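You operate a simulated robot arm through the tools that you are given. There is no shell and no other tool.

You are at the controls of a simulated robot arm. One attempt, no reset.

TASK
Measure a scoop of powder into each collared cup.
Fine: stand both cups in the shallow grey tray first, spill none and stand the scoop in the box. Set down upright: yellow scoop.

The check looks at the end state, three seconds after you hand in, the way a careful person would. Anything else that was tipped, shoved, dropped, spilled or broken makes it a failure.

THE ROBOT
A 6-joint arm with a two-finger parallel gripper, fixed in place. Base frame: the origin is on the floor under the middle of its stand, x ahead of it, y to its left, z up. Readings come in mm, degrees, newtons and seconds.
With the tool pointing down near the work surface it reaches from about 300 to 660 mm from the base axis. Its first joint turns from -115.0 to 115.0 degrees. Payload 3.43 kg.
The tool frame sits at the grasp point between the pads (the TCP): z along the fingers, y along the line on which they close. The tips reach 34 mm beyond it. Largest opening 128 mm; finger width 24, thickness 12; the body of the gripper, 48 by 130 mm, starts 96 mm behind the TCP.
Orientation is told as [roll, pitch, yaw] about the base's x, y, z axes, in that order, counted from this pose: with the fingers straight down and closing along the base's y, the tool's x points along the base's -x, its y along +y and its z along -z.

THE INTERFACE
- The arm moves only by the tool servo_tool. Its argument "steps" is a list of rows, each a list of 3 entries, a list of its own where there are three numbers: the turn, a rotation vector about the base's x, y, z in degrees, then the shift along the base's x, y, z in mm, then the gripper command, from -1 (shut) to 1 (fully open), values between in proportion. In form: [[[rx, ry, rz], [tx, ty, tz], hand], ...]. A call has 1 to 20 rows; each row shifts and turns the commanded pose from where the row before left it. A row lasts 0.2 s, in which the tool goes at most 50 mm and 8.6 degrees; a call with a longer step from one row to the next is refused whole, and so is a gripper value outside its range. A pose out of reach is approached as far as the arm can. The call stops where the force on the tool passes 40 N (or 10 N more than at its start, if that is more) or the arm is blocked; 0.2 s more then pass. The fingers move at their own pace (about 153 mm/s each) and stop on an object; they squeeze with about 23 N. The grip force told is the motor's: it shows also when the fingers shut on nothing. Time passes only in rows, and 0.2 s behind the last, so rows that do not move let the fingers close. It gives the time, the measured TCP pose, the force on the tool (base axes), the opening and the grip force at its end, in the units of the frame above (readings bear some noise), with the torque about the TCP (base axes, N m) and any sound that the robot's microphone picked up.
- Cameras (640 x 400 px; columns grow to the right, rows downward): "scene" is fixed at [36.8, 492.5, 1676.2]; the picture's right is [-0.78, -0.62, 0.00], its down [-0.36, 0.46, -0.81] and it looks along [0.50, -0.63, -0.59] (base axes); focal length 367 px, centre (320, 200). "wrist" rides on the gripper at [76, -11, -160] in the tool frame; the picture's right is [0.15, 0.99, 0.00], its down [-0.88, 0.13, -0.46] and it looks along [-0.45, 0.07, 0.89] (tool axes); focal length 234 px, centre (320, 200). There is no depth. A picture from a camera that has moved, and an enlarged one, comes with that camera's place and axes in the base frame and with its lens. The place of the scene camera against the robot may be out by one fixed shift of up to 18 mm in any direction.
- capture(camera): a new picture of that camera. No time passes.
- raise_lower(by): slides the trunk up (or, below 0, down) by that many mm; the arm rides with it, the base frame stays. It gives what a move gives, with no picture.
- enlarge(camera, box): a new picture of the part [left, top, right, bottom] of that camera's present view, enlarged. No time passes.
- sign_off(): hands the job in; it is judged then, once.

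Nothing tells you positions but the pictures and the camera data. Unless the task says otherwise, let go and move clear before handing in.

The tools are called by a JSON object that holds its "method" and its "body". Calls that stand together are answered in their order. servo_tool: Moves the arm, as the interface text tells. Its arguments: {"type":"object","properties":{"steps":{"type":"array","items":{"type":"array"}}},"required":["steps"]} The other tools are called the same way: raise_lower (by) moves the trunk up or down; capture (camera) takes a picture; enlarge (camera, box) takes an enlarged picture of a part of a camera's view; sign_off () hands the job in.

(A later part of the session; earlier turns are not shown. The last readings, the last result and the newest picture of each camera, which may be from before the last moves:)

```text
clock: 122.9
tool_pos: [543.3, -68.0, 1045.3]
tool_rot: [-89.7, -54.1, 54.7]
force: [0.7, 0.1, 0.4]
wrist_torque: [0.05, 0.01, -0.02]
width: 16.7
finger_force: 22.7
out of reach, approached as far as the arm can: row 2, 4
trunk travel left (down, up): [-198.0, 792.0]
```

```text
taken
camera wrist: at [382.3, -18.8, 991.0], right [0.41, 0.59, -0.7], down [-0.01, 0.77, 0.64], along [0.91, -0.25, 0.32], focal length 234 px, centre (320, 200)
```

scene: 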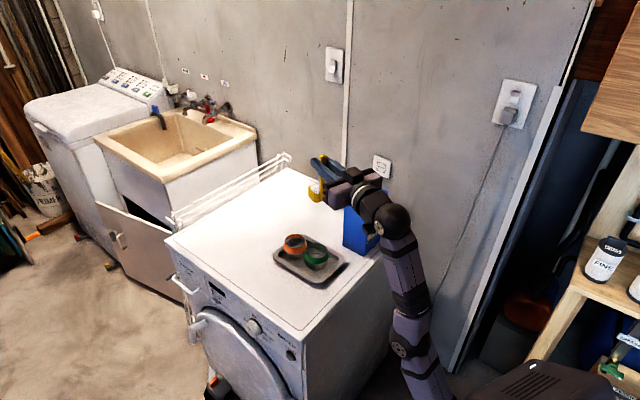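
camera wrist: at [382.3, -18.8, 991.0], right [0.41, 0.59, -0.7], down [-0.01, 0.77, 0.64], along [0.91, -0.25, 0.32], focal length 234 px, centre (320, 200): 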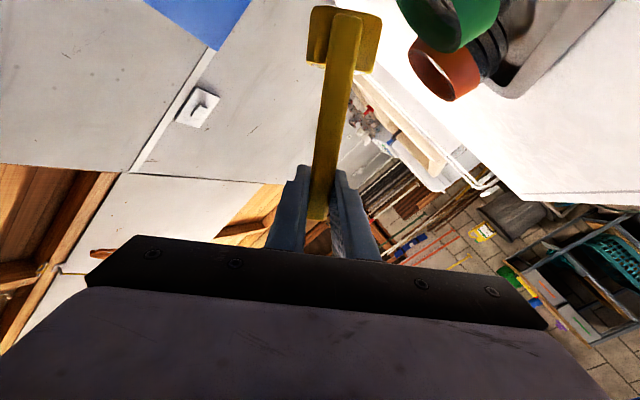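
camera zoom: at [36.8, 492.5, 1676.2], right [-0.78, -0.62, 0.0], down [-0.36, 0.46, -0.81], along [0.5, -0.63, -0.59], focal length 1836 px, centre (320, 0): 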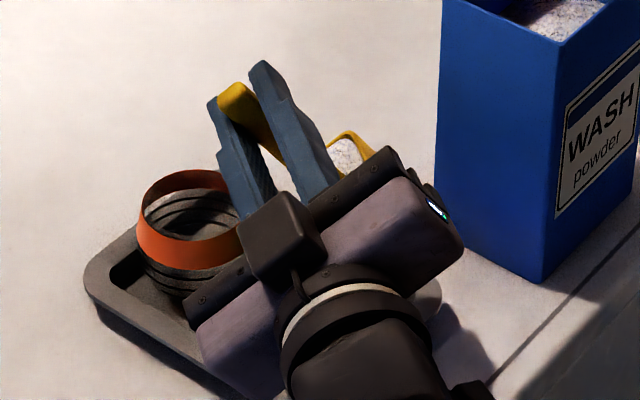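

The lip is still over the cup (within ~2 mm) and the powder is intact. Lowering 15 mm with the trunk, then continuing the roll.

{"method": "raise_lower", "body": {"by": -15}}

{"method": "servo_tool", "body": {"steps": [[[-4.91, 3.44, 0], [4.9, 7, 0], -1], [[0, 0, 0], [0, 0, 0], -1]]}}

{"method": "enlarge", "body": {"camera": "scene", "box": [280, 200, 360, 280]}}

```text
clock: 123.5
tool_pos: [543.4, -68.1, 1030.0]
tool_rot: [-89.7, -54.0, 54.7]
force: [0.5, -0.4, 0.1]
wrist_torque: [0.06, -0.03, 0.01]
width: 17.0
finger_force: 23.0
trunk travel left (down, up): [-183.0, 807.0]
```

```text
clock: 124.1
tool_pos: [546.5, -59.9, 1030.6]
tool_rot: [-89.9, -48.0, 54.9]
force: [-0.1, -0.2, 0.1]
wrist_torque: [0.02, -0.01, 0.04]
width: 17.0
finger_force: 22.9
trunk travel left (down, up): [-183.0, 807.0]
```

```text
5.00 times, centred on (320, 240) of scene
camera zoom: at [36.8, 492.5, 1676.2], right [-0.78, -0.62, 0.0], down [-0.36, 0.46, -0.81], along [0.5, -0.63, -0.59], focal length 1836 px, centre (320, 0)
```

zoom: 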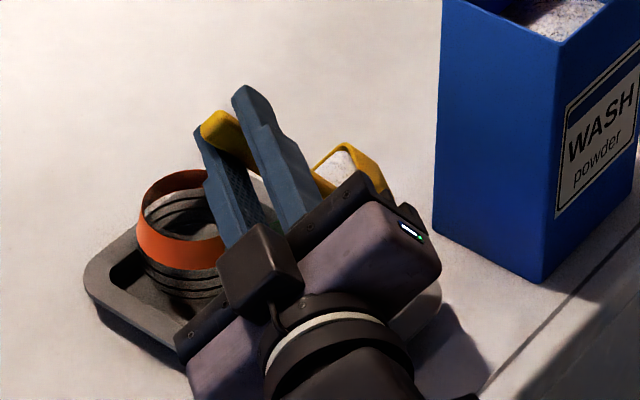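

Powder is holding at φ=42°. Continuing step by step.

{"method": "servo_tool", "body": {"steps": [[[-4.91, 3.44, 0], [5.5, 5, -4], -1], [[0, 0, 0], [0, 0, 0], -1]]}}

{"method": "enlarge", "body": {"camera": "scene", "box": [280, 200, 360, 280]}}

{"method": "servo_tool", "body": {"steps": [[[-4.91, 3.44, 0], [4, 5.7, -5], -1], [[0, 0, 0], [0, 0, 0], -1]]}}

{"method": "enlarge", "body": {"camera": "scene", "box": [280, 200, 360, 280]}}

```text
clock: 124.7
tool_pos: [552.2, -55.7, 1025.5]
tool_rot: [-89.8, -42.1, 55.0]
force: [-0.3, 0.0, 0.0]
wrist_torque: [0.05, 0.03, 0.03]
width: 16.9
finger_force: 22.7
trunk travel left (down, up): [-183.0, 807.0]
```

```text
5.00 times, centred on (320, 240) of scene
camera zoom: at [36.8, 492.5, 1676.2], right [-0.78, -0.62, 0.0], down [-0.36, 0.46, -0.81], along [0.5, -0.63, -0.59], focal length 1836 px, centre (320, 0)
```

zoom: 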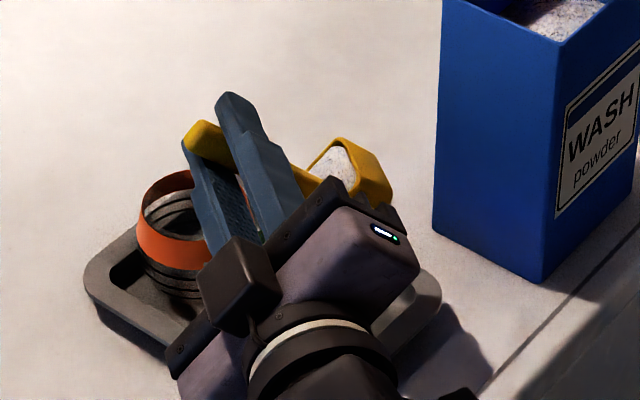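

```text
clock: 125.3
tool_pos: [558.3, -50.0, 1021.8]
tool_rot: [-89.8, -36.1, 54.8]
force: [-0.9, 0.8, 0.2]
wrist_torque: [0.0, 0.02, 0.03]
width: 16.8
finger_force: 22.9
trunk travel left (down, up): [-183.0, 807.0]
```

```text
5.00 times, centred on (320, 240) of scene
camera zoom: at [36.8, 492.5, 1676.2], right [-0.78, -0.62, 0.0], down [-0.36, 0.46, -0.81], along [0.5, -0.63, -0.59], focal length 1836 px, centre (320, 0)
```

zoom: 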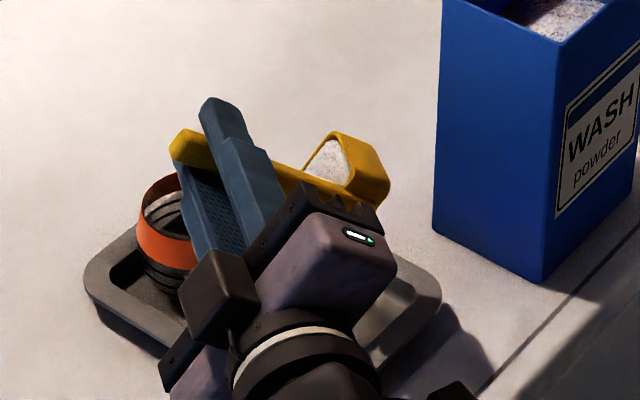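

φ=54°, lip computed at (549,−111) — dead centre over the cup. Lowering 14 mm and continuing.

{"method": "raise_lower", "body": {"by": -14}}

{"method": "servo_tool", "body": {"steps": [[[-4.91, 3.44, 0], [3.8, 5.4, -3], -1], [[0, 0, 0], [0, 0, 0], -1]]}}

{"method": "enlarge", "body": {"camera": "scene", "box": [280, 200, 360, 280]}}

{"method": "capture", "body": {"camera": "wrist"}}

```text
clock: 126.0
tool_pos: [558.3, -50.2, 1007.9]
tool_rot: [-89.8, -36.0, 54.8]
force: [-0.2, 0.3, 0.0]
wrist_torque: [0.04, -0.04, -0.03]
width: 16.9
finger_force: 23.3
trunk travel left (down, up): [-169.0, 821.0]
```

```text
clock: 126.6
tool_pos: [561.4, -45.2, 1005.9]
tool_rot: [-89.9, -30.0, 54.9]
force: [-0.4, -0.3, -0.2]
wrist_torque: [0.01, -0.02, 0.02]
width: 16.9
finger_force: 23.1
trunk travel left (down, up): [-169.0, 821.0]
```

```text
5.00 times, centred on (320, 240) of scene
camera zoom: at [36.8, 492.5, 1676.2], right [-0.78, -0.62, 0.0], down [-0.36, 0.46, -0.81], along [0.5, -0.63, -0.59], focal length 1836 px, centre (320, 0)
```

zoom: 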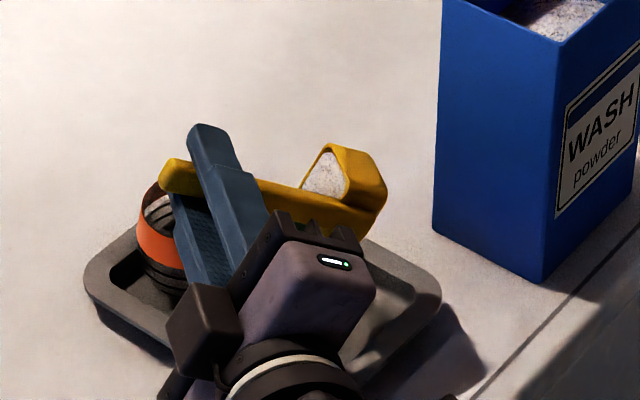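

```text
taken
camera wrist: at [391.0, -10.6, 977.3], right [0.21, 0.3, -0.93], down [0.1, 0.94, 0.33], along [0.97, -0.16, 0.17], focal length 234 px, centre (320, 200)
```

wrist: 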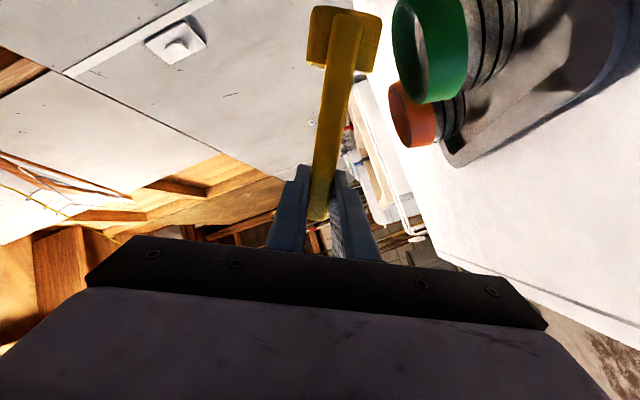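

The rolled wrist view confirms the bowl hovering ~12 mm over the green cup's mouth at φ=60°. Continuing with roll and trunk lowering in small alternating steps.

{"method": "servo_tool", "body": {"steps": [[[-4.91, 3.44, 0], [3.4, 4.9, 0], -1], [[0, 0, 0], [0, 0, 0], -1]]}}

{"method": "raise_lower", "body": {"by": -11}}

{"method": "enlarge", "body": {"camera": "scene", "box": [280, 200, 360, 280]}}

{"method": "enlarge", "body": {"camera": "wrist", "box": [280, 0, 480, 120]}}

```text
clock: 127.2
tool_pos: [564.1, -39.0, 1003.0]
tool_rot: [-89.9, -24.0, 54.9]
force: [0.5, 0.4, 0.4]
wrist_torque: [0.04, -0.03, -0.02]
width: 16.8
finger_force: 23.4
trunk travel left (down, up): [-169.0, 821.0]
```

```text
clock: 127.8
tool_pos: [564.5, -39.6, 992.4]
tool_rot: [-89.8, -24.0, 54.8]
force: [-0.1, 0.0, 0.3]
wrist_torque: [0.03, 0.0, 0.0]
width: 17.1
finger_force: 22.8
trunk travel left (down, up): [-158.0, 832.0]
```

```text
5.00 times, centred on (320, 240) of scene
camera zoom: at [36.8, 492.5, 1676.2], right [-0.78, -0.62, 0.0], down [-0.36, 0.46, -0.81], along [0.5, -0.63, -0.59], focal length 1836 px, centre (320, 0)
```

zoom: 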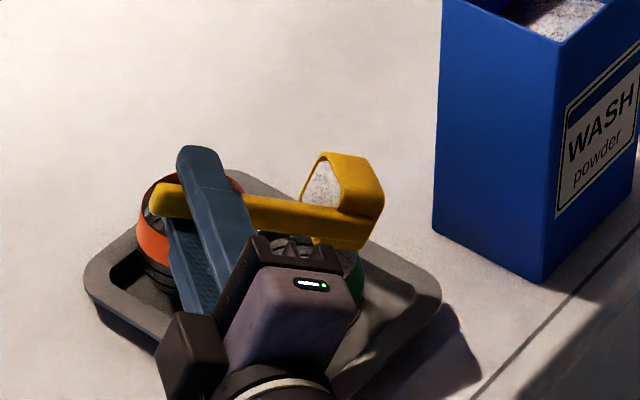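

```text
3.20 times, centred on (380, 60) of wrist
camera zoom: at [391.8, -7.5, 971.5], right [0.15, 0.22, -0.96], down [0.12, 0.96, 0.24], along [0.98, -0.15, 0.12], focal length 749 px, centre (128, 648)
```

zoom: 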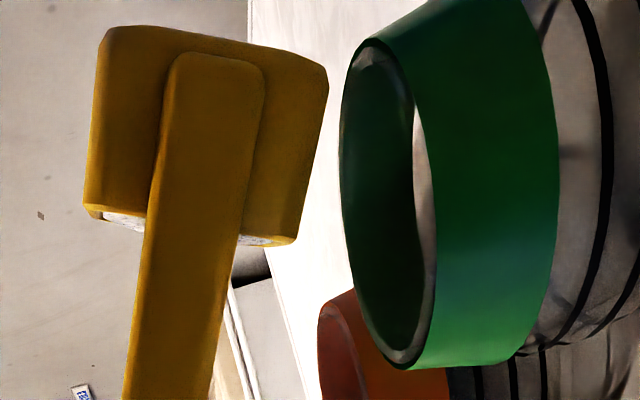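

Excellent view: the bowl's lip is just above the cup's mouth, ~4 mm past its centre. I'll keep TCP in place for the next step so the lip sits slightly before centre, and continue.

{"method": "servo_tool", "body": {"steps": [[[-4.91, 3.44, 0], [0, 0, 0], -1], [[0, 0, 0], [0, 0, 0], -1]]}}

{"method": "raise_lower", "body": {"by": -9}}

{"method": "enlarge", "body": {"camera": "scene", "box": [280, 200, 360, 280]}}

{"method": "enlarge", "body": {"camera": "wrist", "box": [280, 0, 480, 120]}}

```text
clock: 128.3
tool_pos: [564.1, -40.9, 991.4]
tool_rot: [-89.8, -18.0, 54.8]
force: [0.5, 0.6, -0.5]
wrist_torque: [0.02, 0.0, 0.02]
width: 16.8
finger_force: 22.9
trunk travel left (down, up): [-158.0, 832.0]
```

```text
clock: 128.9
tool_pos: [564.1, -40.0, 981.8]
tool_rot: [-89.8, -18.0, 54.8]
force: [0.5, 0.3, 0.3]
wrist_torque: [0.06, 0.04, 0.01]
width: 16.7
finger_force: 23.3
trunk travel left (down, up): [-149.0, 841.0]
```

```text
5.00 times, centred on (320, 240) of scene
camera zoom: at [36.8, 492.5, 1676.2], right [-0.78, -0.62, 0.0], down [-0.36, 0.46, -0.81], along [0.5, -0.63, -0.59], focal length 1836 px, centre (320, 0)
```

zoom: 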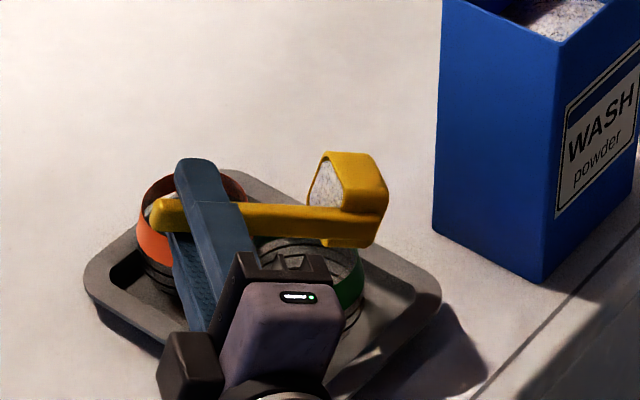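

```text
3.20 times, centred on (380, 60) of wrist
camera zoom: at [390.9, -8.9, 970.1], right [0.09, 0.14, -0.99], down [0.13, 0.98, 0.15], along [0.99, -0.14, 0.07], focal length 749 px, centre (128, 648)
```

zoom: 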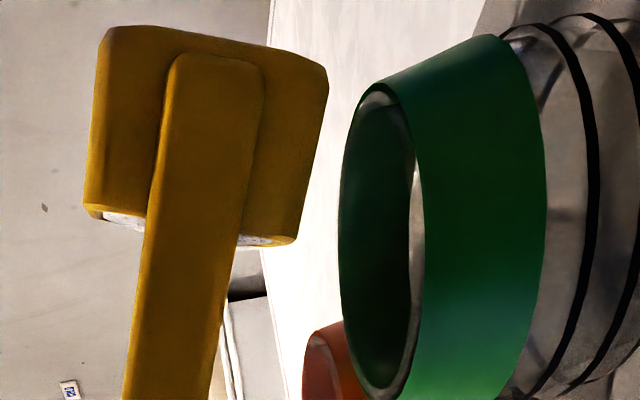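

Lip is right over the cup's centre line. Next increments.

{"method": "servo_tool", "body": {"steps": [[[-4.91, 3.44, 0], [1.7, 2.5, 0], -1], [[0, 0, 0], [0, 0, 0], -1]]}}

{"method": "raise_lower", "body": {"by": -10}}

{"method": "enlarge", "body": {"camera": "scene", "box": [280, 200, 360, 280]}}

{"method": "enlarge", "body": {"camera": "wrist", "box": [280, 0, 480, 120]}}

```text
clock: 129.5
tool_pos: [565.5, -37.0, 981.6]
tool_rot: [-89.9, -12.0, 54.8]
force: [-0.1, -0.6, -0.3]
wrist_torque: [0.03, 0.0, -0.04]
width: 17.2
finger_force: 23.1
trunk travel left (down, up): [-149.0, 841.0]
```

```text
clock: 130.1
tool_pos: [564.9, -37.9, 971.4]
tool_rot: [-89.8, -12.0, 54.8]
force: [1.3, 0.1, -0.1]
wrist_torque: [0.02, -0.01, 0.01]
width: 16.6
finger_force: 23.3
trunk travel left (down, up): [-139.0, 851.0]
```

```text
5.00 times, centred on (320, 240) of scene
camera zoom: at [36.8, 492.5, 1676.2], right [-0.78, -0.62, 0.0], down [-0.36, 0.46, -0.81], along [0.5, -0.63, -0.59], focal length 1836 px, centre (320, 0)
```

zoom: 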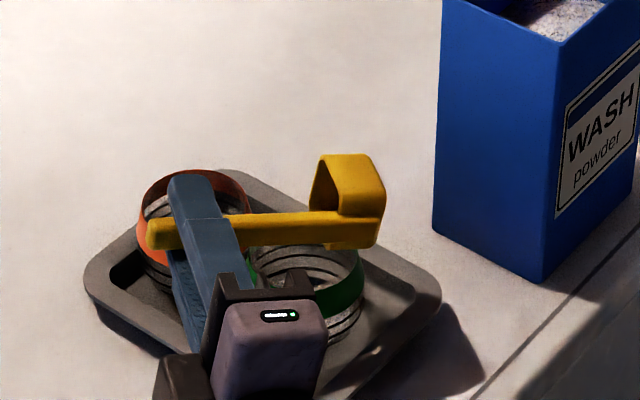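

```text
3.20 times, centred on (380, 60) of wrist
camera zoom: at [391.9, -7.1, 967.0], right [0.03, 0.05, -1.0], down [0.14, 0.99, 0.06], along [0.99, -0.14, 0.03], focal length 749 px, centre (128, 648)
```

zoom: 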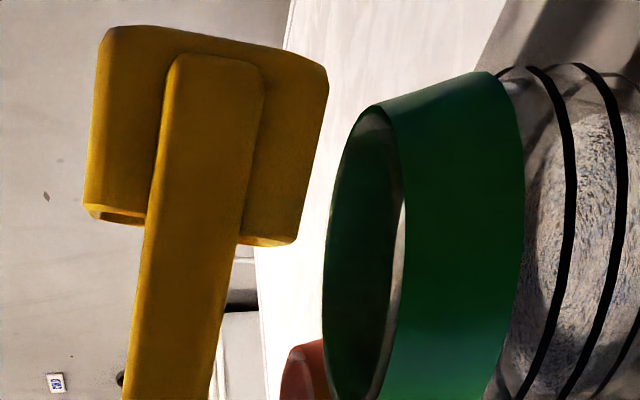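

The powder dropped cleanly into the green cup (visible through the glass) and the bowl is empty. Raising, then rolling back level.

{"method": "raise_lower", "body": {"by": 110}}

{"method": "servo_tool", "body": {"steps": [[[6.96, -4.88, 0], [0, 0, 0], -1], [[6.96, -4.88, 0], [0, 0, 0], -1], [[6.96, -4.88, 0], [0, 0, 0], -1], [[6.96, -4.88, 0], [0, 0, 0], -1], [[6.96, -4.88, 0], [0, 0, 0], -1], [[6.96, -4.88, 0], [0, 0, 0], -1], [[6.96, -4.88, 0], [0, 0, 0], -1], [[6.96, -4.88, 0], [0, 0, 0], -1], [[6.96, -4.88, 0], [0, 0, 0], -1], [[1.23, -0.86, 0], [0, 0, 0], -1], [[0, 0, 0], [0, 0, 0], -1]]}}

{"method": "capture", "body": {"camera": "scene"}}

{"method": "enlarge", "body": {"camera": "scene", "box": [260, 180, 380, 290]}}

```text
clock: 131.5
tool_pos: [566.7, -37.5, 1081.1]
tool_rot: [-89.9, -12.0, 54.8]
force: [0.3, -0.1, -0.1]
wrist_torque: [0.05, -0.01, -0.03]
width: 16.7
finger_force: 22.8
trunk travel left (down, up): [-249.0, 741.0]
```

```text
clock: 133.9
tool_pos: [566.3, -38.1, 1081.1]
tool_rot: [51.3, -89.8, -86.0]
force: [-0.2, -0.1, -0.5]
wrist_torque: [0.0, 0.02, 0.01]
width: 17.0
finger_force: 22.7
trunk travel left (down, up): [-249.0, 741.0]
```

```text
taken
```

scene: 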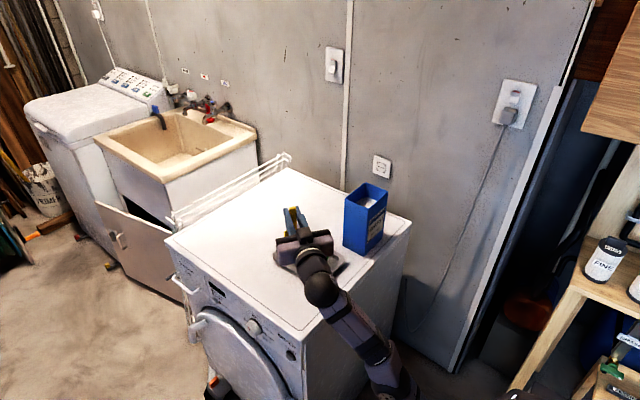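

```text
3.64 times, centred on (320, 235) of scene
camera zoom: at [36.8, 492.5, 1676.2], right [-0.78, -0.62, 0.0], down [-0.36, 0.46, -0.81], along [0.5, -0.63, -0.59], focal length 1335 px, centre (320, 73)
```

zoom: 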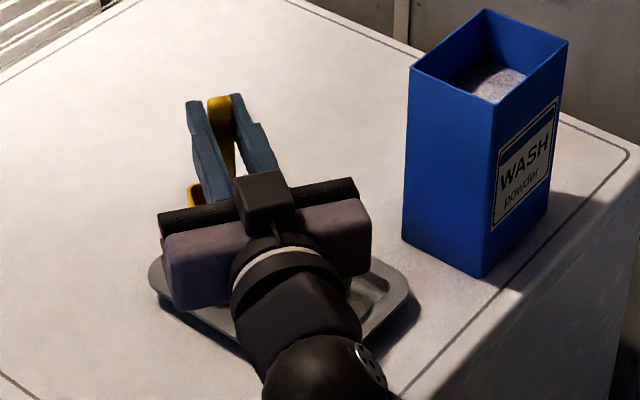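

Scoop is level and empty. Raising and returning to the box for the second scoop along a path that keeps the wrist far enough out.

{"method": "raise_lower", "body": {"by": 112}}

{"method": "servo_tool", "body": {"steps": [[[0, 0, 4.9], [0, -27, 7], -1], [[0, 0, 4.9], [0, -27, 7], -1], [[0, 0, 4.9], [-1, -28, 7], -1], [[0, 0, 2], [-6.6, -23.3, 0], -1], [[0, 0, 2], [-6.7, -23.3, 0], -1], [[0, 0, 2], [-6.7, -23.4, 0], -1], [[0, 0, 0.5], [-16.6, -23.3, 0], -1], [[0, 0, 0.5], [-16.6, -23.3, 0], -1], [[0, 0, 0.5], [-16.6, -23.3, 0], -1], [[0, 0, 0.5], [-17, -23.3, 0], -1], [[0, 0, 0], [0, 0, 0], -1], [[0, 0, 0], [0, 0, 0], -1]]}}

{"method": "enlarge", "body": {"camera": "scene", "box": [330, 120, 450, 250]}}

{"method": "enlarge", "body": {"camera": "scene", "box": [260, 210, 360, 300]}}

{"method": "enlarge", "body": {"camera": "wrist", "box": [240, 0, 400, 240]}}

```text
clock: 135.4
tool_pos: [565.4, -36.6, 1194.6]
tool_rot: [24.8, -89.9, -59.7]
force: [1.0, -0.5, 0.0]
wrist_torque: [0.03, 0.01, 0.0]
width: 16.8
finger_force: 22.3
trunk travel left (down, up): [-361.0, 629.0]
```

```text
clock: 138.0
tool_pos: [477.2, -281.5, 1212.1]
tool_rot: [32.0, -89.9, -44.1]
force: [0.7, -0.2, -0.8]
wrist_torque: [0.02, 0.02, -0.01]
width: 16.9
finger_force: 22.5
trunk travel left (down, up): [-361.0, 629.0]
```

```text
3.08 times, centred on (390, 185) of scene
camera zoom: at [36.8, 492.5, 1676.2], right [-0.78, -0.62, 0.0], down [-0.36, 0.46, -0.81], along [0.5, -0.63, -0.59], focal length 1130 px, centre (105, 246)
```

zoom: 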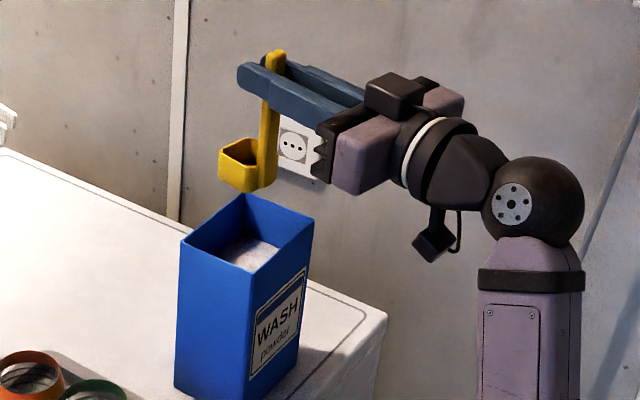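

```text
4.44 times, centred on (310, 255) of scene
camera zoom: at [36.8, 492.5, 1676.2], right [-0.78, -0.62, 0.0], down [-0.36, 0.46, -0.81], along [0.5, -0.63, -0.59], focal length 1632 px, centre (364, -44)
```

zoom: 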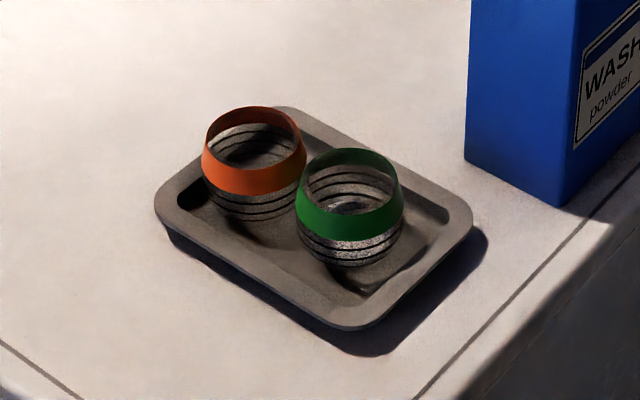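

```text
1.67 times, centred on (320, 120) of wrist
camera zoom: at [320.0, -257.8, 1137.1], right [0.21, 0.97, -0.15], down [-0.42, 0.22, 0.88], along [0.88, -0.12, 0.45], focal length 390 px, centre (320, 333)
```

zoom: 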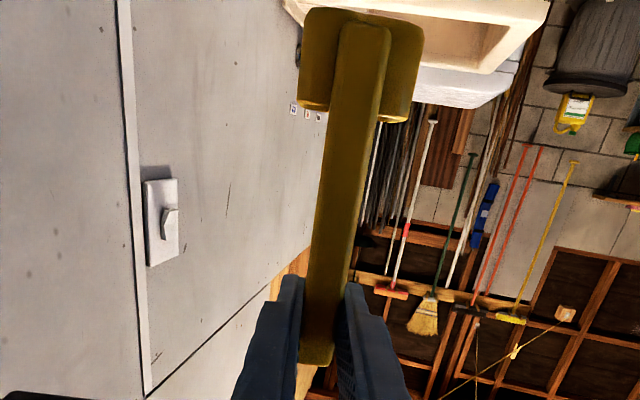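

No spill on tray or machine top. Second dip: lowering in stages.

{"method": "raise_lower", "body": {"by": -95}}

{"method": "enlarge", "body": {"camera": "scene", "box": [335, 150, 415, 230]}}

{"method": "raise_lower", "body": {"by": -40}}

{"method": "raise_lower", "body": {"by": -12}}

{"method": "enlarge", "body": {"camera": "scene", "box": [335, 150, 415, 230]}}

```text
clock: 139.2
tool_pos: [477.1, -280.8, 1116.9]
tool_rot: [33.6, -89.8, -45.8]
force: [-0.1, -0.2, -0.5]
wrist_torque: [0.03, 0.02, 0.0]
width: 16.8
finger_force: 22.8
trunk travel left (down, up): [-266.0, 724.0]
```

```text
5.00 times, centred on (375, 190) of scene
camera zoom: at [36.8, 492.5, 1676.2], right [-0.78, -0.62, 0.0], down [-0.36, 0.46, -0.81], along [0.5, -0.63, -0.59], focal length 1836 px, centre (45, 250)
```

zoom: 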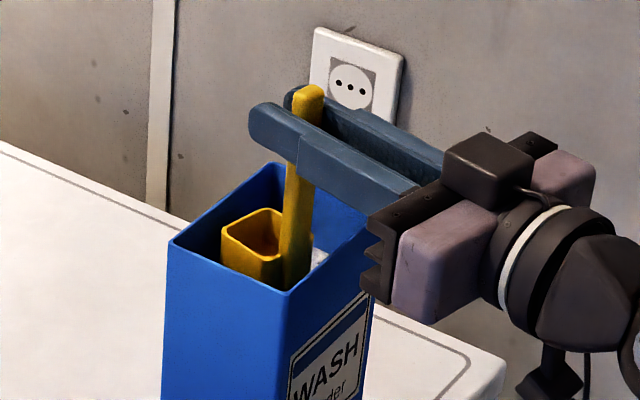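

```text
clock: 140.1
tool_pos: [477.3, -281.7, 1077.3]
tool_rot: [34.2, -89.9, -46.5]
force: [0.0, 0.1, -0.1]
wrist_torque: [-0.04, 0.0, 0.01]
width: 17.0
finger_force: 22.6
trunk travel left (down, up): [-226.0, 764.0]
```

```text
clock: 140.7
tool_pos: [477.1, -282.2, 1065.2]
tool_rot: [32.8, -89.9, -45.0]
force: [-0.2, -0.1, -0.7]
wrist_torque: [0.01, -0.03, 0.03]
width: 16.6
finger_force: 22.7
trunk travel left (down, up): [-214.0, 776.0]
```

```text
5.00 times, centred on (375, 190) of scene
camera zoom: at [36.8, 492.5, 1676.2], right [-0.78, -0.62, 0.0], down [-0.36, 0.46, -0.81], along [0.5, -0.63, -0.59], focal length 1836 px, centre (45, 250)
```

zoom: 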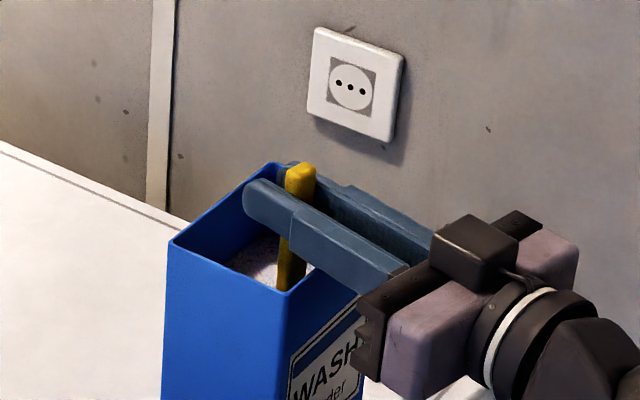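

Bowl is submerged, no contact force. Going 2 mm more, pausing, and lifting.

{"method": "raise_lower", "body": {"by": -2}}

{"method": "servo_tool", "body": {"steps": [[[0, 0, 0], [0, 0, 0], -1], [[0, 0, 0], [0, 0, 0], -1]]}}

{"method": "raise_lower", "body": {"by": 52}}

{"method": "enlarge", "body": {"camera": "scene", "box": [335, 150, 415, 230]}}

```text
clock: 141.2
tool_pos: [477.7, -281.7, 1064.5]
tool_rot: [171.8, -89.9, 176.0]
force: [1.6, -0.8, 5.3]
wrist_torque: [-0.11, -0.28, -0.03]
width: 17.0
finger_force: 22.6
trunk travel left (down, up): [-212.0, 778.0]
```

```text
clock: 141.8
tool_pos: [476.6, -280.7, 1065.2]
tool_rot: [160.9, -89.9, -173.0]
force: [1.1, -0.5, 8.0]
wrist_torque: [-0.14, -0.26, 0.03]
width: 16.7
finger_force: 22.6
trunk travel left (down, up): [-212.0, 778.0]
```

```text
clock: 142.7
tool_pos: [477.9, -281.7, 1115.6]
tool_rot: [30.5, -89.8, -42.6]
force: [0.4, -0.7, 0.0]
wrist_torque: [0.03, 0.03, 0.0]
width: 16.9
finger_force: 22.7
trunk travel left (down, up): [-264.0, 726.0]
```

```text
5.00 times, centred on (375, 190) of scene
camera zoom: at [36.8, 492.5, 1676.2], right [-0.78, -0.62, 0.0], down [-0.36, 0.46, -0.81], along [0.5, -0.63, -0.59], focal length 1836 px, centre (45, 250)
```

zoom: 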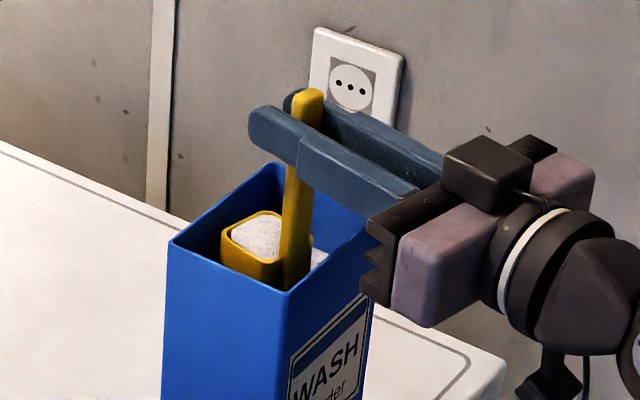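

Full again. Raising clear and carrying smoothly toward the orange cup.

{"method": "raise_lower", "body": {"by": 80}}

{"method": "servo_tool", "body": {"steps": [[[0, 0, 0], [5, 6, 0], -1], [[0, 0, -0.6], [10, 12, 0], -1], [[0, 0, -0.7], [12, 14, 0], -1], [[0, 0, -0.7], [12, 14, 0], -1], [[0, 0, -0.7], [12, 14, 0], -1], [[0, 0, -0.7], [12, 14, 0], -1], [[0, 0, -0.7], [9, 13, 0], -1], [[0, 0, -0.7], [8.2, 15.7, -2], -1], [[0, 0, -0.7], [8.2, 15.7, -3], -1], [[0, 0, -0.7], [8.2, 15.7, -3], -1], [[0, 0, -0.7], [8.2, 15.7, -3], -1], [[0, 0, -0.6], [8.2, 15.7, -3], -1], [[0, 0, -0.5], [6, 10, -1], -1], [[0, 0, 0], [2.7, 5.5, 0], -1], [[0, 0, 0], [0, 0, 0], -1], [[0, 0, 0], [0, 0, 0], -1]]}}

{"method": "enlarge", "body": {"camera": "scene", "box": [250, 140, 370, 290]}}

```text
clock: 143.9
tool_pos: [477.4, -282.3, 1195.2]
tool_rot: [33.2, -89.9, -45.4]
force: [0.5, -0.2, -0.8]
wrist_torque: [0.0, -0.01, 0.01]
width: 16.9
finger_force: 23.5
trunk travel left (down, up): [-344.0, 646.0]
```

```text
clock: 147.3
tool_pos: [598.3, -99.6, 1180.3]
tool_rot: [35.2, -90.0, -55.4]
force: [-0.1, 0.0, 0.1]
wrist_torque: [-0.01, -0.02, -0.02]
width: 17.0
finger_force: 22.3
trunk travel left (down, up): [-344.0, 646.0]
```

```text
2.67 times, centred on (310, 215) of scene
camera zoom: at [36.8, 492.5, 1676.2], right [-0.78, -0.62, 0.0], down [-0.36, 0.46, -0.81], along [0.5, -0.63, -0.59], focal length 979 px, centre (347, 160)
```

zoom: 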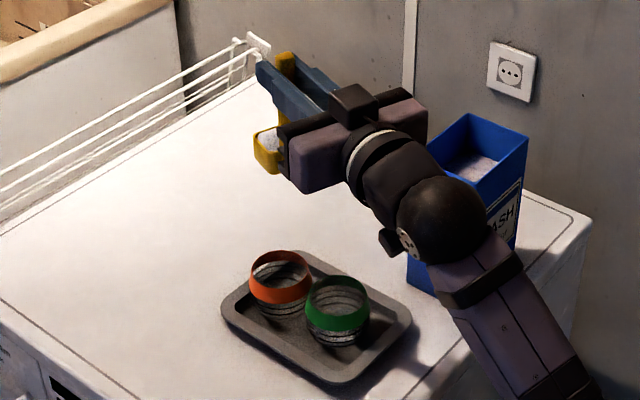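

{"method": "raise_lower", "body": {"by": -100}}

{"method": "enlarge", "body": {"camera": "scene", "box": [260, 190, 360, 290]}}

{"method": "raise_lower", "body": {"by": -33}}

{"method": "enlarge", "body": {"camera": "scene", "box": [260, 190, 360, 290]}}

```text
clock: 148.6
tool_pos: [598.8, -100.1, 1079.4]
tool_rot: [35.3, -89.9, -55.6]
force: [-0.2, -0.2, -0.6]
wrist_torque: [-0.01, 0.02, -0.02]
width: 16.6
finger_force: 23.7
trunk travel left (down, up): [-244.0, 746.0]
```

```text
4.00 times, centred on (310, 240) of scene
camera zoom: at [36.8, 492.5, 1676.2], right [-0.78, -0.62, 0.0], down [-0.36, 0.46, -0.81], along [0.5, -0.63, -0.59], focal length 1468 px, centre (360, 40)
```

zoom: 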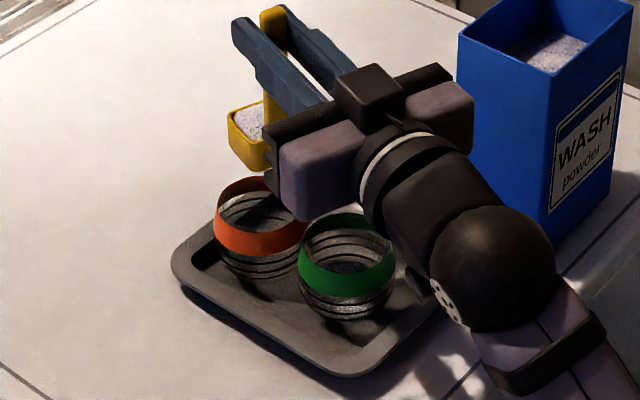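

```text
clock: 149.4
tool_pos: [598.3, -99.6, 1047.4]
tool_rot: [34.7, -89.9, -54.9]
force: [-0.5, -0.9, -0.6]
wrist_torque: [0.01, 0.0, -0.03]
width: 17.1
finger_force: 23.2
trunk travel left (down, up): [-211.0, 779.0]
```

```text
4.00 times, centred on (310, 240) of scene
camera zoom: at [36.8, 492.5, 1676.2], right [-0.78, -0.62, 0.0], down [-0.36, 0.46, -0.81], along [0.5, -0.63, -0.59], focal length 1468 px, centre (360, 40)
```

zoom: 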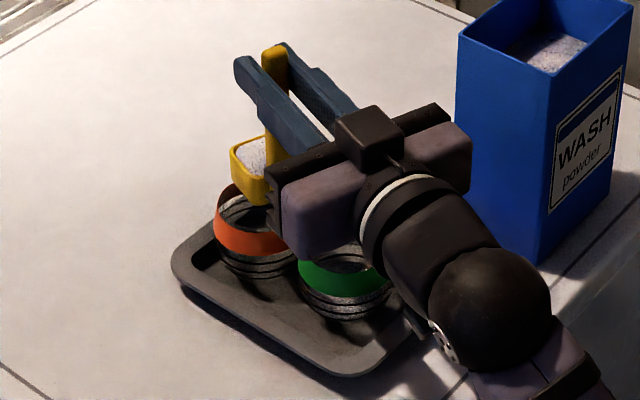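

Bowl hangs over the orange cup. Rolling through the first 36° with the lip tracking the cup centre.

{"method": "servo_tool", "body": {"steps": [[[-5.64, 2.05, 0], [0.6, 1.7, -1], -1], [[-5.64, 2.05, 0], [2.05, 5.64, -2], -1], [[-5.64, 2.05, 0], [2.05, 5.64, -2], -1], [[-5.64, 2.05, 0], [2.05, 5.64, -2], -1], [[-5.64, 2.05, 0], [2.4, 6.6, -2], -1], [[-5.64, 2.05, 0], [2.7, 7.5, -3], -1], [[0, 0, 0], [0, 0, 0], -1]]}}

{"method": "enlarge", "body": {"camera": "scene", "box": [260, 190, 360, 290]}}

{"method": "enlarge", "body": {"camera": "wrist", "box": [280, 0, 480, 120]}}

```text
clock: 151.0
tool_pos: [609.5, -67.9, 1033.9]
tool_rot: [-90.1, -53.9, 69.9]
force: [-0.2, 0.1, -0.1]
wrist_torque: [0.0, -0.04, 0.02]
width: 16.7
finger_force: 23.0
trunk travel left (down, up): [-211.0, 779.0]
```

```text
4.00 times, centred on (310, 240) of scene
camera zoom: at [36.8, 492.5, 1676.2], right [-0.78, -0.62, 0.0], down [-0.36, 0.46, -0.81], along [0.5, -0.63, -0.59], focal length 1468 px, centre (360, 40)
```

zoom: 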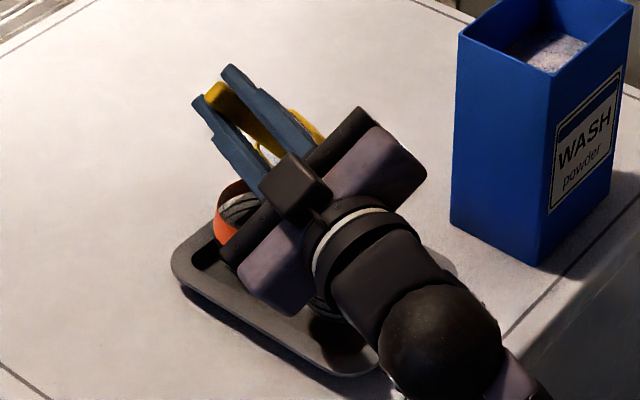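

```text
3.20 times, centred on (380, 60) of wrist
camera zoom: at [442.8, -62.7, 980.2], right [0.25, 0.67, -0.7], down [-0.21, 0.74, 0.63], along [0.95, -0.01, 0.33], focal length 749 px, centre (128, 648)
```

zoom: 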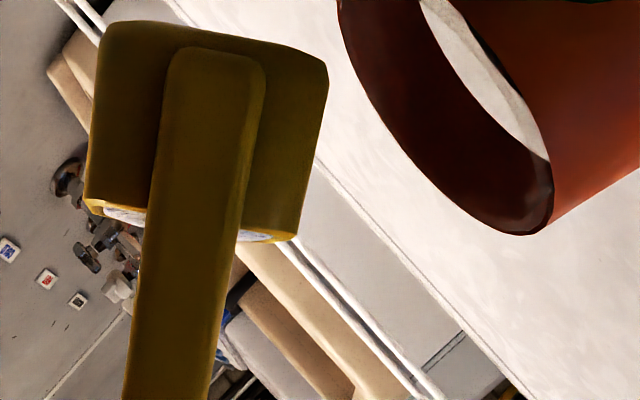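

Lip is ~4 mm short of the cup's centre, powder intact. Next three steps, then lower with the trunk.

{"method": "servo_tool", "body": {"steps": [[[-5.64, 2.05, 0], [2.9, 8, 0], -1], [[-5.64, 2.05, 0], [2.7, 7.5, 0], -1], [[-5.64, 2.05, 0], [2.6, 7, 0], -1], [[0, 0, 0], [0, 0, 0], -1]]}}

{"method": "raise_lower", "body": {"by": -20}}

{"method": "enlarge", "body": {"camera": "scene", "box": [260, 190, 360, 290]}}

{"method": "enlarge", "body": {"camera": "wrist", "box": [280, 0, 480, 120]}}

```text
clock: 152.0
tool_pos: [618.1, -45.1, 1033.4]
tool_rot: [-90.1, -36.0, 69.9]
force: [-0.5, -0.7, 0.0]
wrist_torque: [0.06, -0.02, -0.01]
width: 16.6
finger_force: 22.7
trunk travel left (down, up): [-211.0, 779.0]
```

```text
clock: 152.7
tool_pos: [619.6, -46.5, 1013.5]
tool_rot: [-90.0, -36.0, 69.8]
force: [-0.2, 0.8, -0.4]
wrist_torque: [0.07, 0.0, -0.03]
width: 17.2
finger_force: 22.4
trunk travel left (down, up): [-191.0, 799.0]
```

```text
4.00 times, centred on (310, 240) of scene
camera zoom: at [36.8, 492.5, 1676.2], right [-0.78, -0.62, 0.0], down [-0.36, 0.46, -0.81], along [0.5, -0.63, -0.59], focal length 1468 px, centre (360, 40)
```

zoom: 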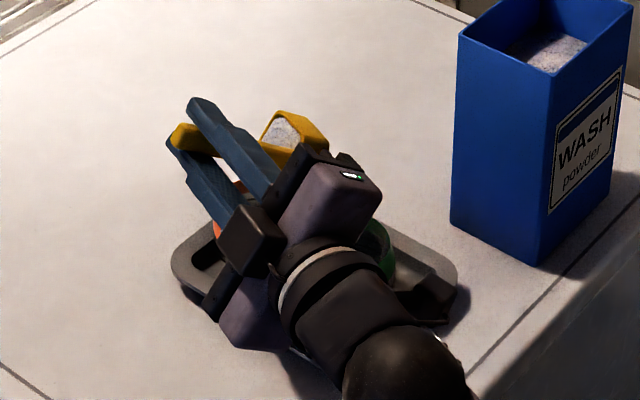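

```text
3.20 times, centred on (380, 60) of wrist
camera zoom: at [446.5, -53.5, 978.7], right [0.16, 0.43, -0.89], down [-0.16, 0.9, 0.41], along [0.97, 0.07, 0.21], focal length 749 px, centre (128, 648)
```

zoom: 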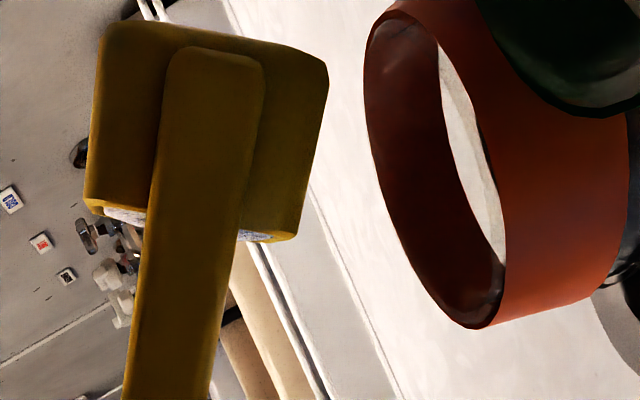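

Cup centre and lip agree within ~4 mm. Continuing: φ=60°, 66°.

{"method": "servo_tool", "body": {"steps": [[[-5.64, 2.05, 0], [2.2, 6.1, 0], -1], [[0, 0, 0], [0, 0, 0], -1]]}}

{"method": "raise_lower", "body": {"by": -8}}

{"method": "servo_tool", "body": {"steps": [[[-5.64, 2.05, 0], [1.4, 3.8, 0], -1], [[0, 0, 0], [0, 0, 0], -1]]}}

{"method": "raise_lower", "body": {"by": -11}}

{"method": "enlarge", "body": {"camera": "wrist", "box": [280, 0, 480, 120]}}

{"method": "enlarge", "body": {"camera": "scene", "box": [260, 190, 360, 290]}}

```text
clock: 153.3
tool_pos: [621.3, -41.1, 1015.1]
tool_rot: [-90.3, -29.9, 69.9]
force: [-0.3, 0.3, 0.4]
wrist_torque: [0.0, -0.01, 0.02]
width: 16.9
finger_force: 23.1
trunk travel left (down, up): [-191.0, 799.0]
```

```text
clock: 153.8
tool_pos: [622.6, -38.7, 1006.5]
tool_rot: [-90.2, -30.0, 69.9]
force: [0.6, 0.4, -0.6]
wrist_torque: [0.0, 0.0, 0.0]
width: 16.7
finger_force: 22.8
trunk travel left (down, up): [-183.0, 807.0]
```

```text
clock: 154.4
tool_pos: [623.7, -36.1, 1007.6]
tool_rot: [-90.1, -24.0, 70.0]
force: [1.5, 0.4, 0.0]
wrist_torque: [0.02, 0.01, 0.01]
width: 16.8
finger_force: 22.5
trunk travel left (down, up): [-183.0, 807.0]
```

```text
clock: 155.0
tool_pos: [624.0, -35.4, 994.3]
tool_rot: [-90.2, -24.0, 69.8]
force: [-1.0, -0.6, -0.6]
wrist_torque: [0.02, -0.03, -0.01]
width: 17.1
finger_force: 23.0
trunk travel left (down, up): [-172.0, 818.0]
```

```text
3.20 times, centred on (380, 60) of wrist
camera zoom: at [449.0, -48.5, 975.0], right [0.1, 0.25, -0.96], down [-0.13, 0.96, 0.24], along [0.99, 0.11, 0.13], focal length 749 px, centre (128, 648)
```

zoom: 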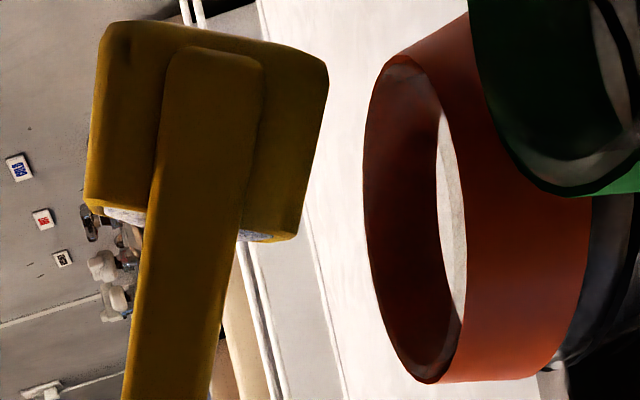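

```text
4.00 times, centred on (310, 240) of scene
camera zoom: at [36.8, 492.5, 1676.2], right [-0.78, -0.62, 0.0], down [-0.36, 0.46, -0.81], along [0.5, -0.63, -0.59], focal length 1468 px, centre (360, 40)
```

zoom: 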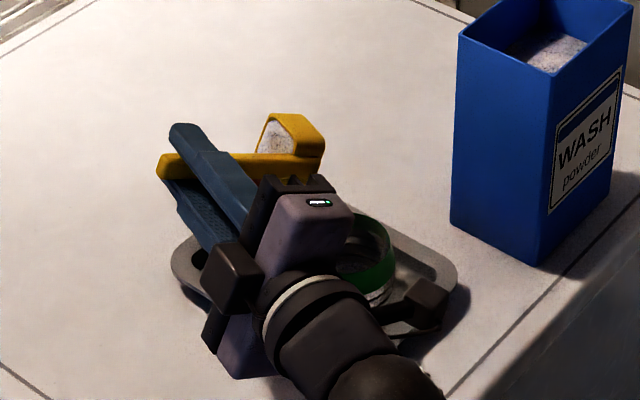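

Lip is ~5 mm before the cup's centre — good. Proceeding to 72° and 78° where the powder released last time.

{"method": "servo_tool", "body": {"steps": [[[-5.64, 2.05, 0], [0.7, 1.9, 0], -1], [[0, 0, 0], [0, 0, 0], -1]]}}

{"method": "raise_lower", "body": {"by": -10}}

{"method": "enlarge", "body": {"camera": "wrist", "box": [280, 0, 480, 120]}}

{"method": "servo_tool", "body": {"steps": [[[-5.64, 2.05, 0], [1.2, 3.3, 0], -1], [[0, 0, 0], [0, 0, 0], -1], [[0, 0, 0], [0, 0, 0], -1]]}}

{"method": "enlarge", "body": {"camera": "wrist", "box": [280, 0, 480, 120]}}

{"method": "enlarge", "body": {"camera": "scene", "box": [260, 190, 360, 290]}}

```text
clock: 155.6
tool_pos: [624.1, -32.8, 995.1]
tool_rot: [-90.2, -17.9, 69.9]
force: [0.0, 0.1, 0.2]
wrist_torque: [-0.03, 0.0, -0.01]
width: 17.1
finger_force: 23.0
trunk travel left (down, up): [-172.0, 818.0]
```

```text
clock: 156.2
tool_pos: [623.9, -34.4, 984.6]
tool_rot: [-90.1, -17.9, 69.8]
force: [-0.4, 0.3, 0.2]
wrist_torque: [0.06, -0.06, 0.02]
width: 16.7
finger_force: 23.3
trunk travel left (down, up): [-162.0, 828.0]
```

```text
3.20 times, centred on (380, 60) of wrist
camera zoom: at [448.7, -48.3, 972.6], right [0.06, 0.16, -0.99], down [-0.13, 0.98, 0.15], along [0.99, 0.12, 0.08], focal length 749 px, centre (128, 648)
```

zoom: 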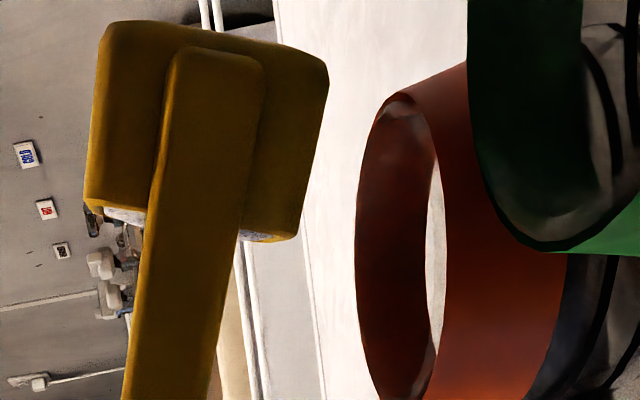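

```text
clock: 157.0
tool_pos: [625.7, -30.5, 986.5]
tool_rot: [-90.2, -12.0, 69.9]
force: [-0.5, 0.4, -1.5]
wrist_torque: [0.04, 0.02, 0.0]
width: 17.0
finger_force: 22.7
trunk travel left (down, up): [-162.0, 828.0]
```

```text
3.20 times, centred on (380, 60) of wrist
camera zoom: at [449.4, -46.1, 980.4], right [0.03, 0.06, -1.0], down [-0.12, 0.99, 0.05], along [0.99, 0.12, 0.03], focal length 749 px, centre (128, 648)
```

zoom: 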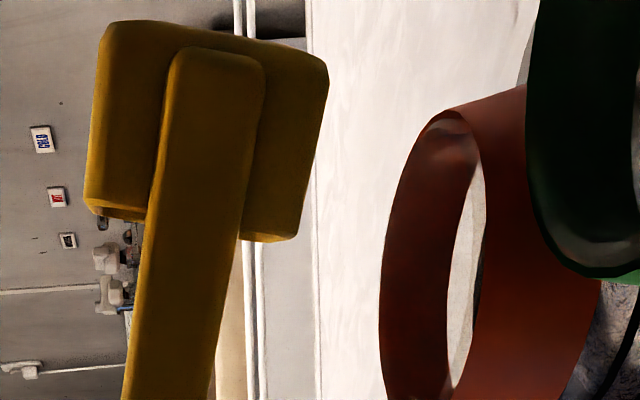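

```text
4.00 times, centred on (310, 240) of scene
camera zoom: at [36.8, 492.5, 1676.2], right [-0.78, -0.62, 0.0], down [-0.36, 0.46, -0.81], along [0.5, -0.63, -0.59], focal length 1468 px, centre (360, 40)
```

zoom: 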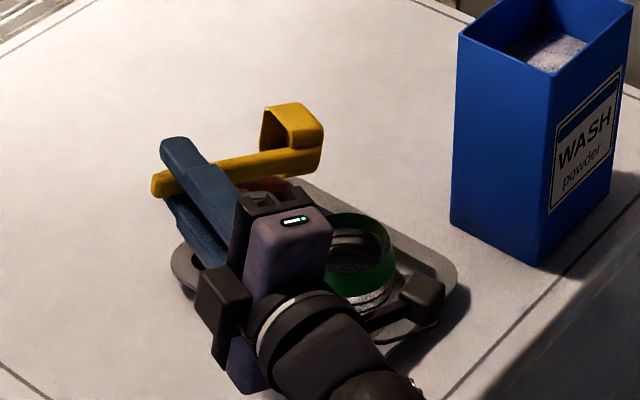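

The scoop is empty again. Raising and rolling back level, then I'll inspect both cups and the tray.

{"method": "raise_lower", "body": {"by": 100}}

{"method": "enlarge", "body": {"camera": "scene", "box": [260, 190, 360, 290]}}

{"method": "servo_tool", "body": {"steps": [[[7.99, -2.91, 0], [0, 0, 0], -1], [[7.99, -2.91, 0], [0, 0, 0], -1], [[7.99, -2.91, 0], [0, 0, 0], -1], [[7.99, -2.91, 0], [0, 0, 0], -1], [[7.99, -2.91, 0], [0, 0, 0], -1], [[7.99, -2.91, 0], [0, 0, 0], -1], [[7.99, -2.91, 0], [0, 0, 0], -1], [[7.99, -2.91, 0], [0, 0, 0], -1], [[7.99, -2.91, 0], [0, 0, 0], -1], [[1.41, -0.51, 0], [0, 0, 0], -1], [[0, 0, 0], [0, 0, 0], -1]]}}

{"method": "raise_lower", "body": {"by": 110}}

{"method": "capture", "body": {"camera": "scene"}}

{"method": "enlarge", "body": {"camera": "scene", "box": [260, 210, 360, 300]}}

```text
clock: 158.3
tool_pos: [624.8, -29.8, 1085.8]
tool_rot: [-90.2, -12.0, 69.9]
force: [-0.9, 0.4, 0.0]
wrist_torque: [0.04, -0.03, 0.04]
width: 16.8
finger_force: 23.0
trunk travel left (down, up): [-262.0, 728.0]
```

```text
4.00 times, centred on (310, 240) of scene
camera zoom: at [36.8, 492.5, 1676.2], right [-0.78, -0.62, 0.0], down [-0.36, 0.46, -0.81], along [0.5, -0.63, -0.59], focal length 1468 px, centre (360, 40)
```

zoom: 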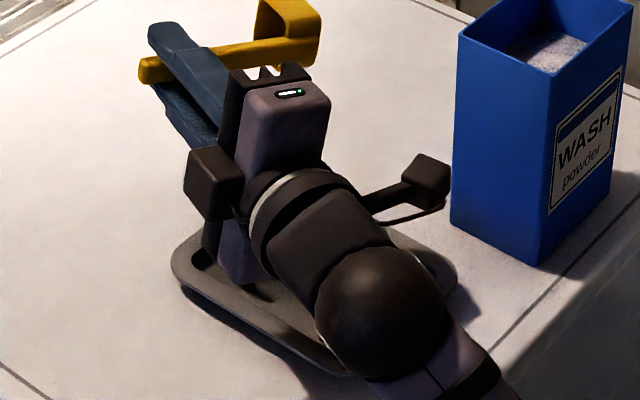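

```text
clock: 160.7
tool_pos: [624.3, -29.0, 1084.8]
tool_rot: [66.0, -89.9, -86.3]
force: [0.5, -0.3, -0.7]
wrist_torque: [-0.01, 0.05, -0.02]
width: 17.0
finger_force: 23.0
trunk travel left (down, up): [-262.0, 728.0]
```

```text
clock: 162.2
tool_pos: [624.3, -29.9, 1195.3]
tool_rot: [57.2, -90.0, -77.5]
force: [-0.5, -0.2, 0.5]
wrist_torque: [-0.01, -0.01, 0.0]
width: 16.8
finger_force: 23.1
trunk travel left (down, up): [-372.0, 618.0]
```

```text
taken
```

scene: 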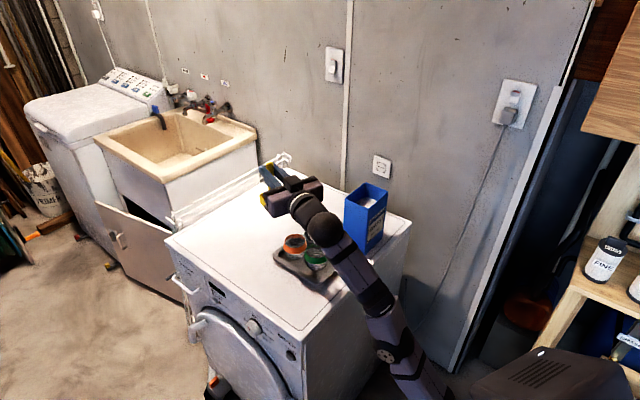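

```text
4.44 times, centred on (310, 255) of scene
camera zoom: at [36.8, 492.5, 1676.2], right [-0.78, -0.62, 0.0], down [-0.36, 0.46, -0.81], along [0.5, -0.63, -0.59], focal length 1632 px, centre (364, -44)
```

zoom: 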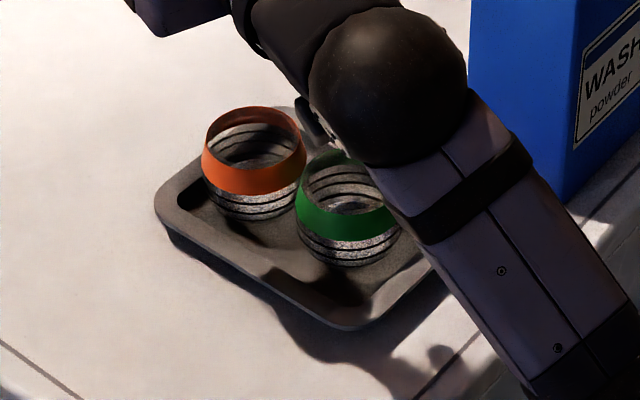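

Both cups show powder through the glass and nothing is spilled. Now returning the scoop to the box.

{"method": "servo_tool", "body": {"steps": [[[0, 0, 0], [-12.5, -35.4, 4], -1], [[0, 0, 0], [-12.4, -35.4, 4], -1], [[0, 0, 1.4], [-16.5, -31.4, 4], -1], [[0, 0, 1.4], [-16.5, -31.4, 4], -1], [[0, 0, 1.4], [-16.4, -31.5, 4], -1], [[0, 0, 1.3], [-24, -29, 4], -1], [[0, 0, 1.3], [-24, -29, 3], -1], [[0, 0, 1.3], [-24, -29, 3], -1], [[0, 0, 0], [0, 0, 0], -1], [[0, 0, 0], [0, 0, 0], -1]]}}

{"method": "enlarge", "body": {"camera": "scene", "box": [330, 120, 450, 250]}}

{"method": "enlarge", "body": {"camera": "scene", "box": [260, 210, 360, 300]}}

```text
clock: 164.4
tool_pos: [480.8, -279.9, 1225.3]
tool_rot: [73.3, -89.9, -85.3]
force: [0.5, -0.3, 0.2]
wrist_torque: [0.01, 0.02, -0.02]
width: 17.0
finger_force: 22.9
out of reach, approached as far as the arm can: row 8
trunk travel left (down, up): [-372.0, 618.0]
```

```text
3.08 times, centred on (390, 185) of scene
camera zoom: at [36.8, 492.5, 1676.2], right [-0.78, -0.62, 0.0], down [-0.36, 0.46, -0.81], along [0.5, -0.63, -0.59], focal length 1130 px, centre (105, 246)
```

zoom: 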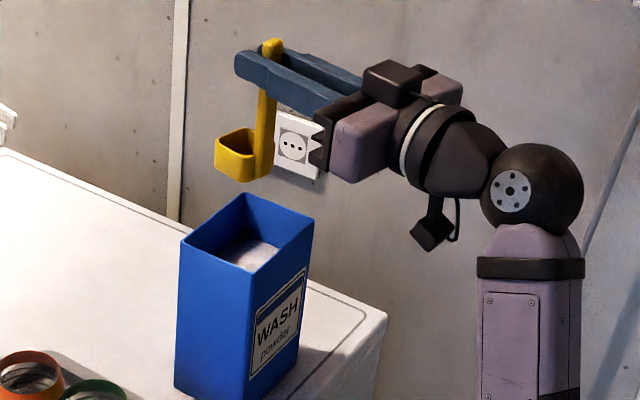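

```text
4.44 times, centred on (310, 255) of scene
camera zoom: at [36.8, 492.5, 1676.2], right [-0.78, -0.62, 0.0], down [-0.36, 0.46, -0.81], along [0.5, -0.63, -0.59], focal length 1632 px, centre (364, -44)
```

zoom: 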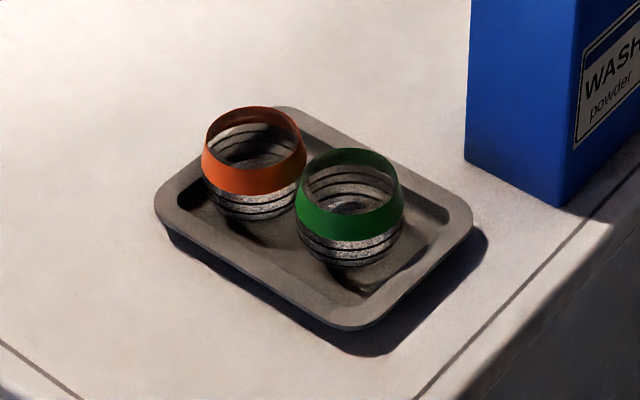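

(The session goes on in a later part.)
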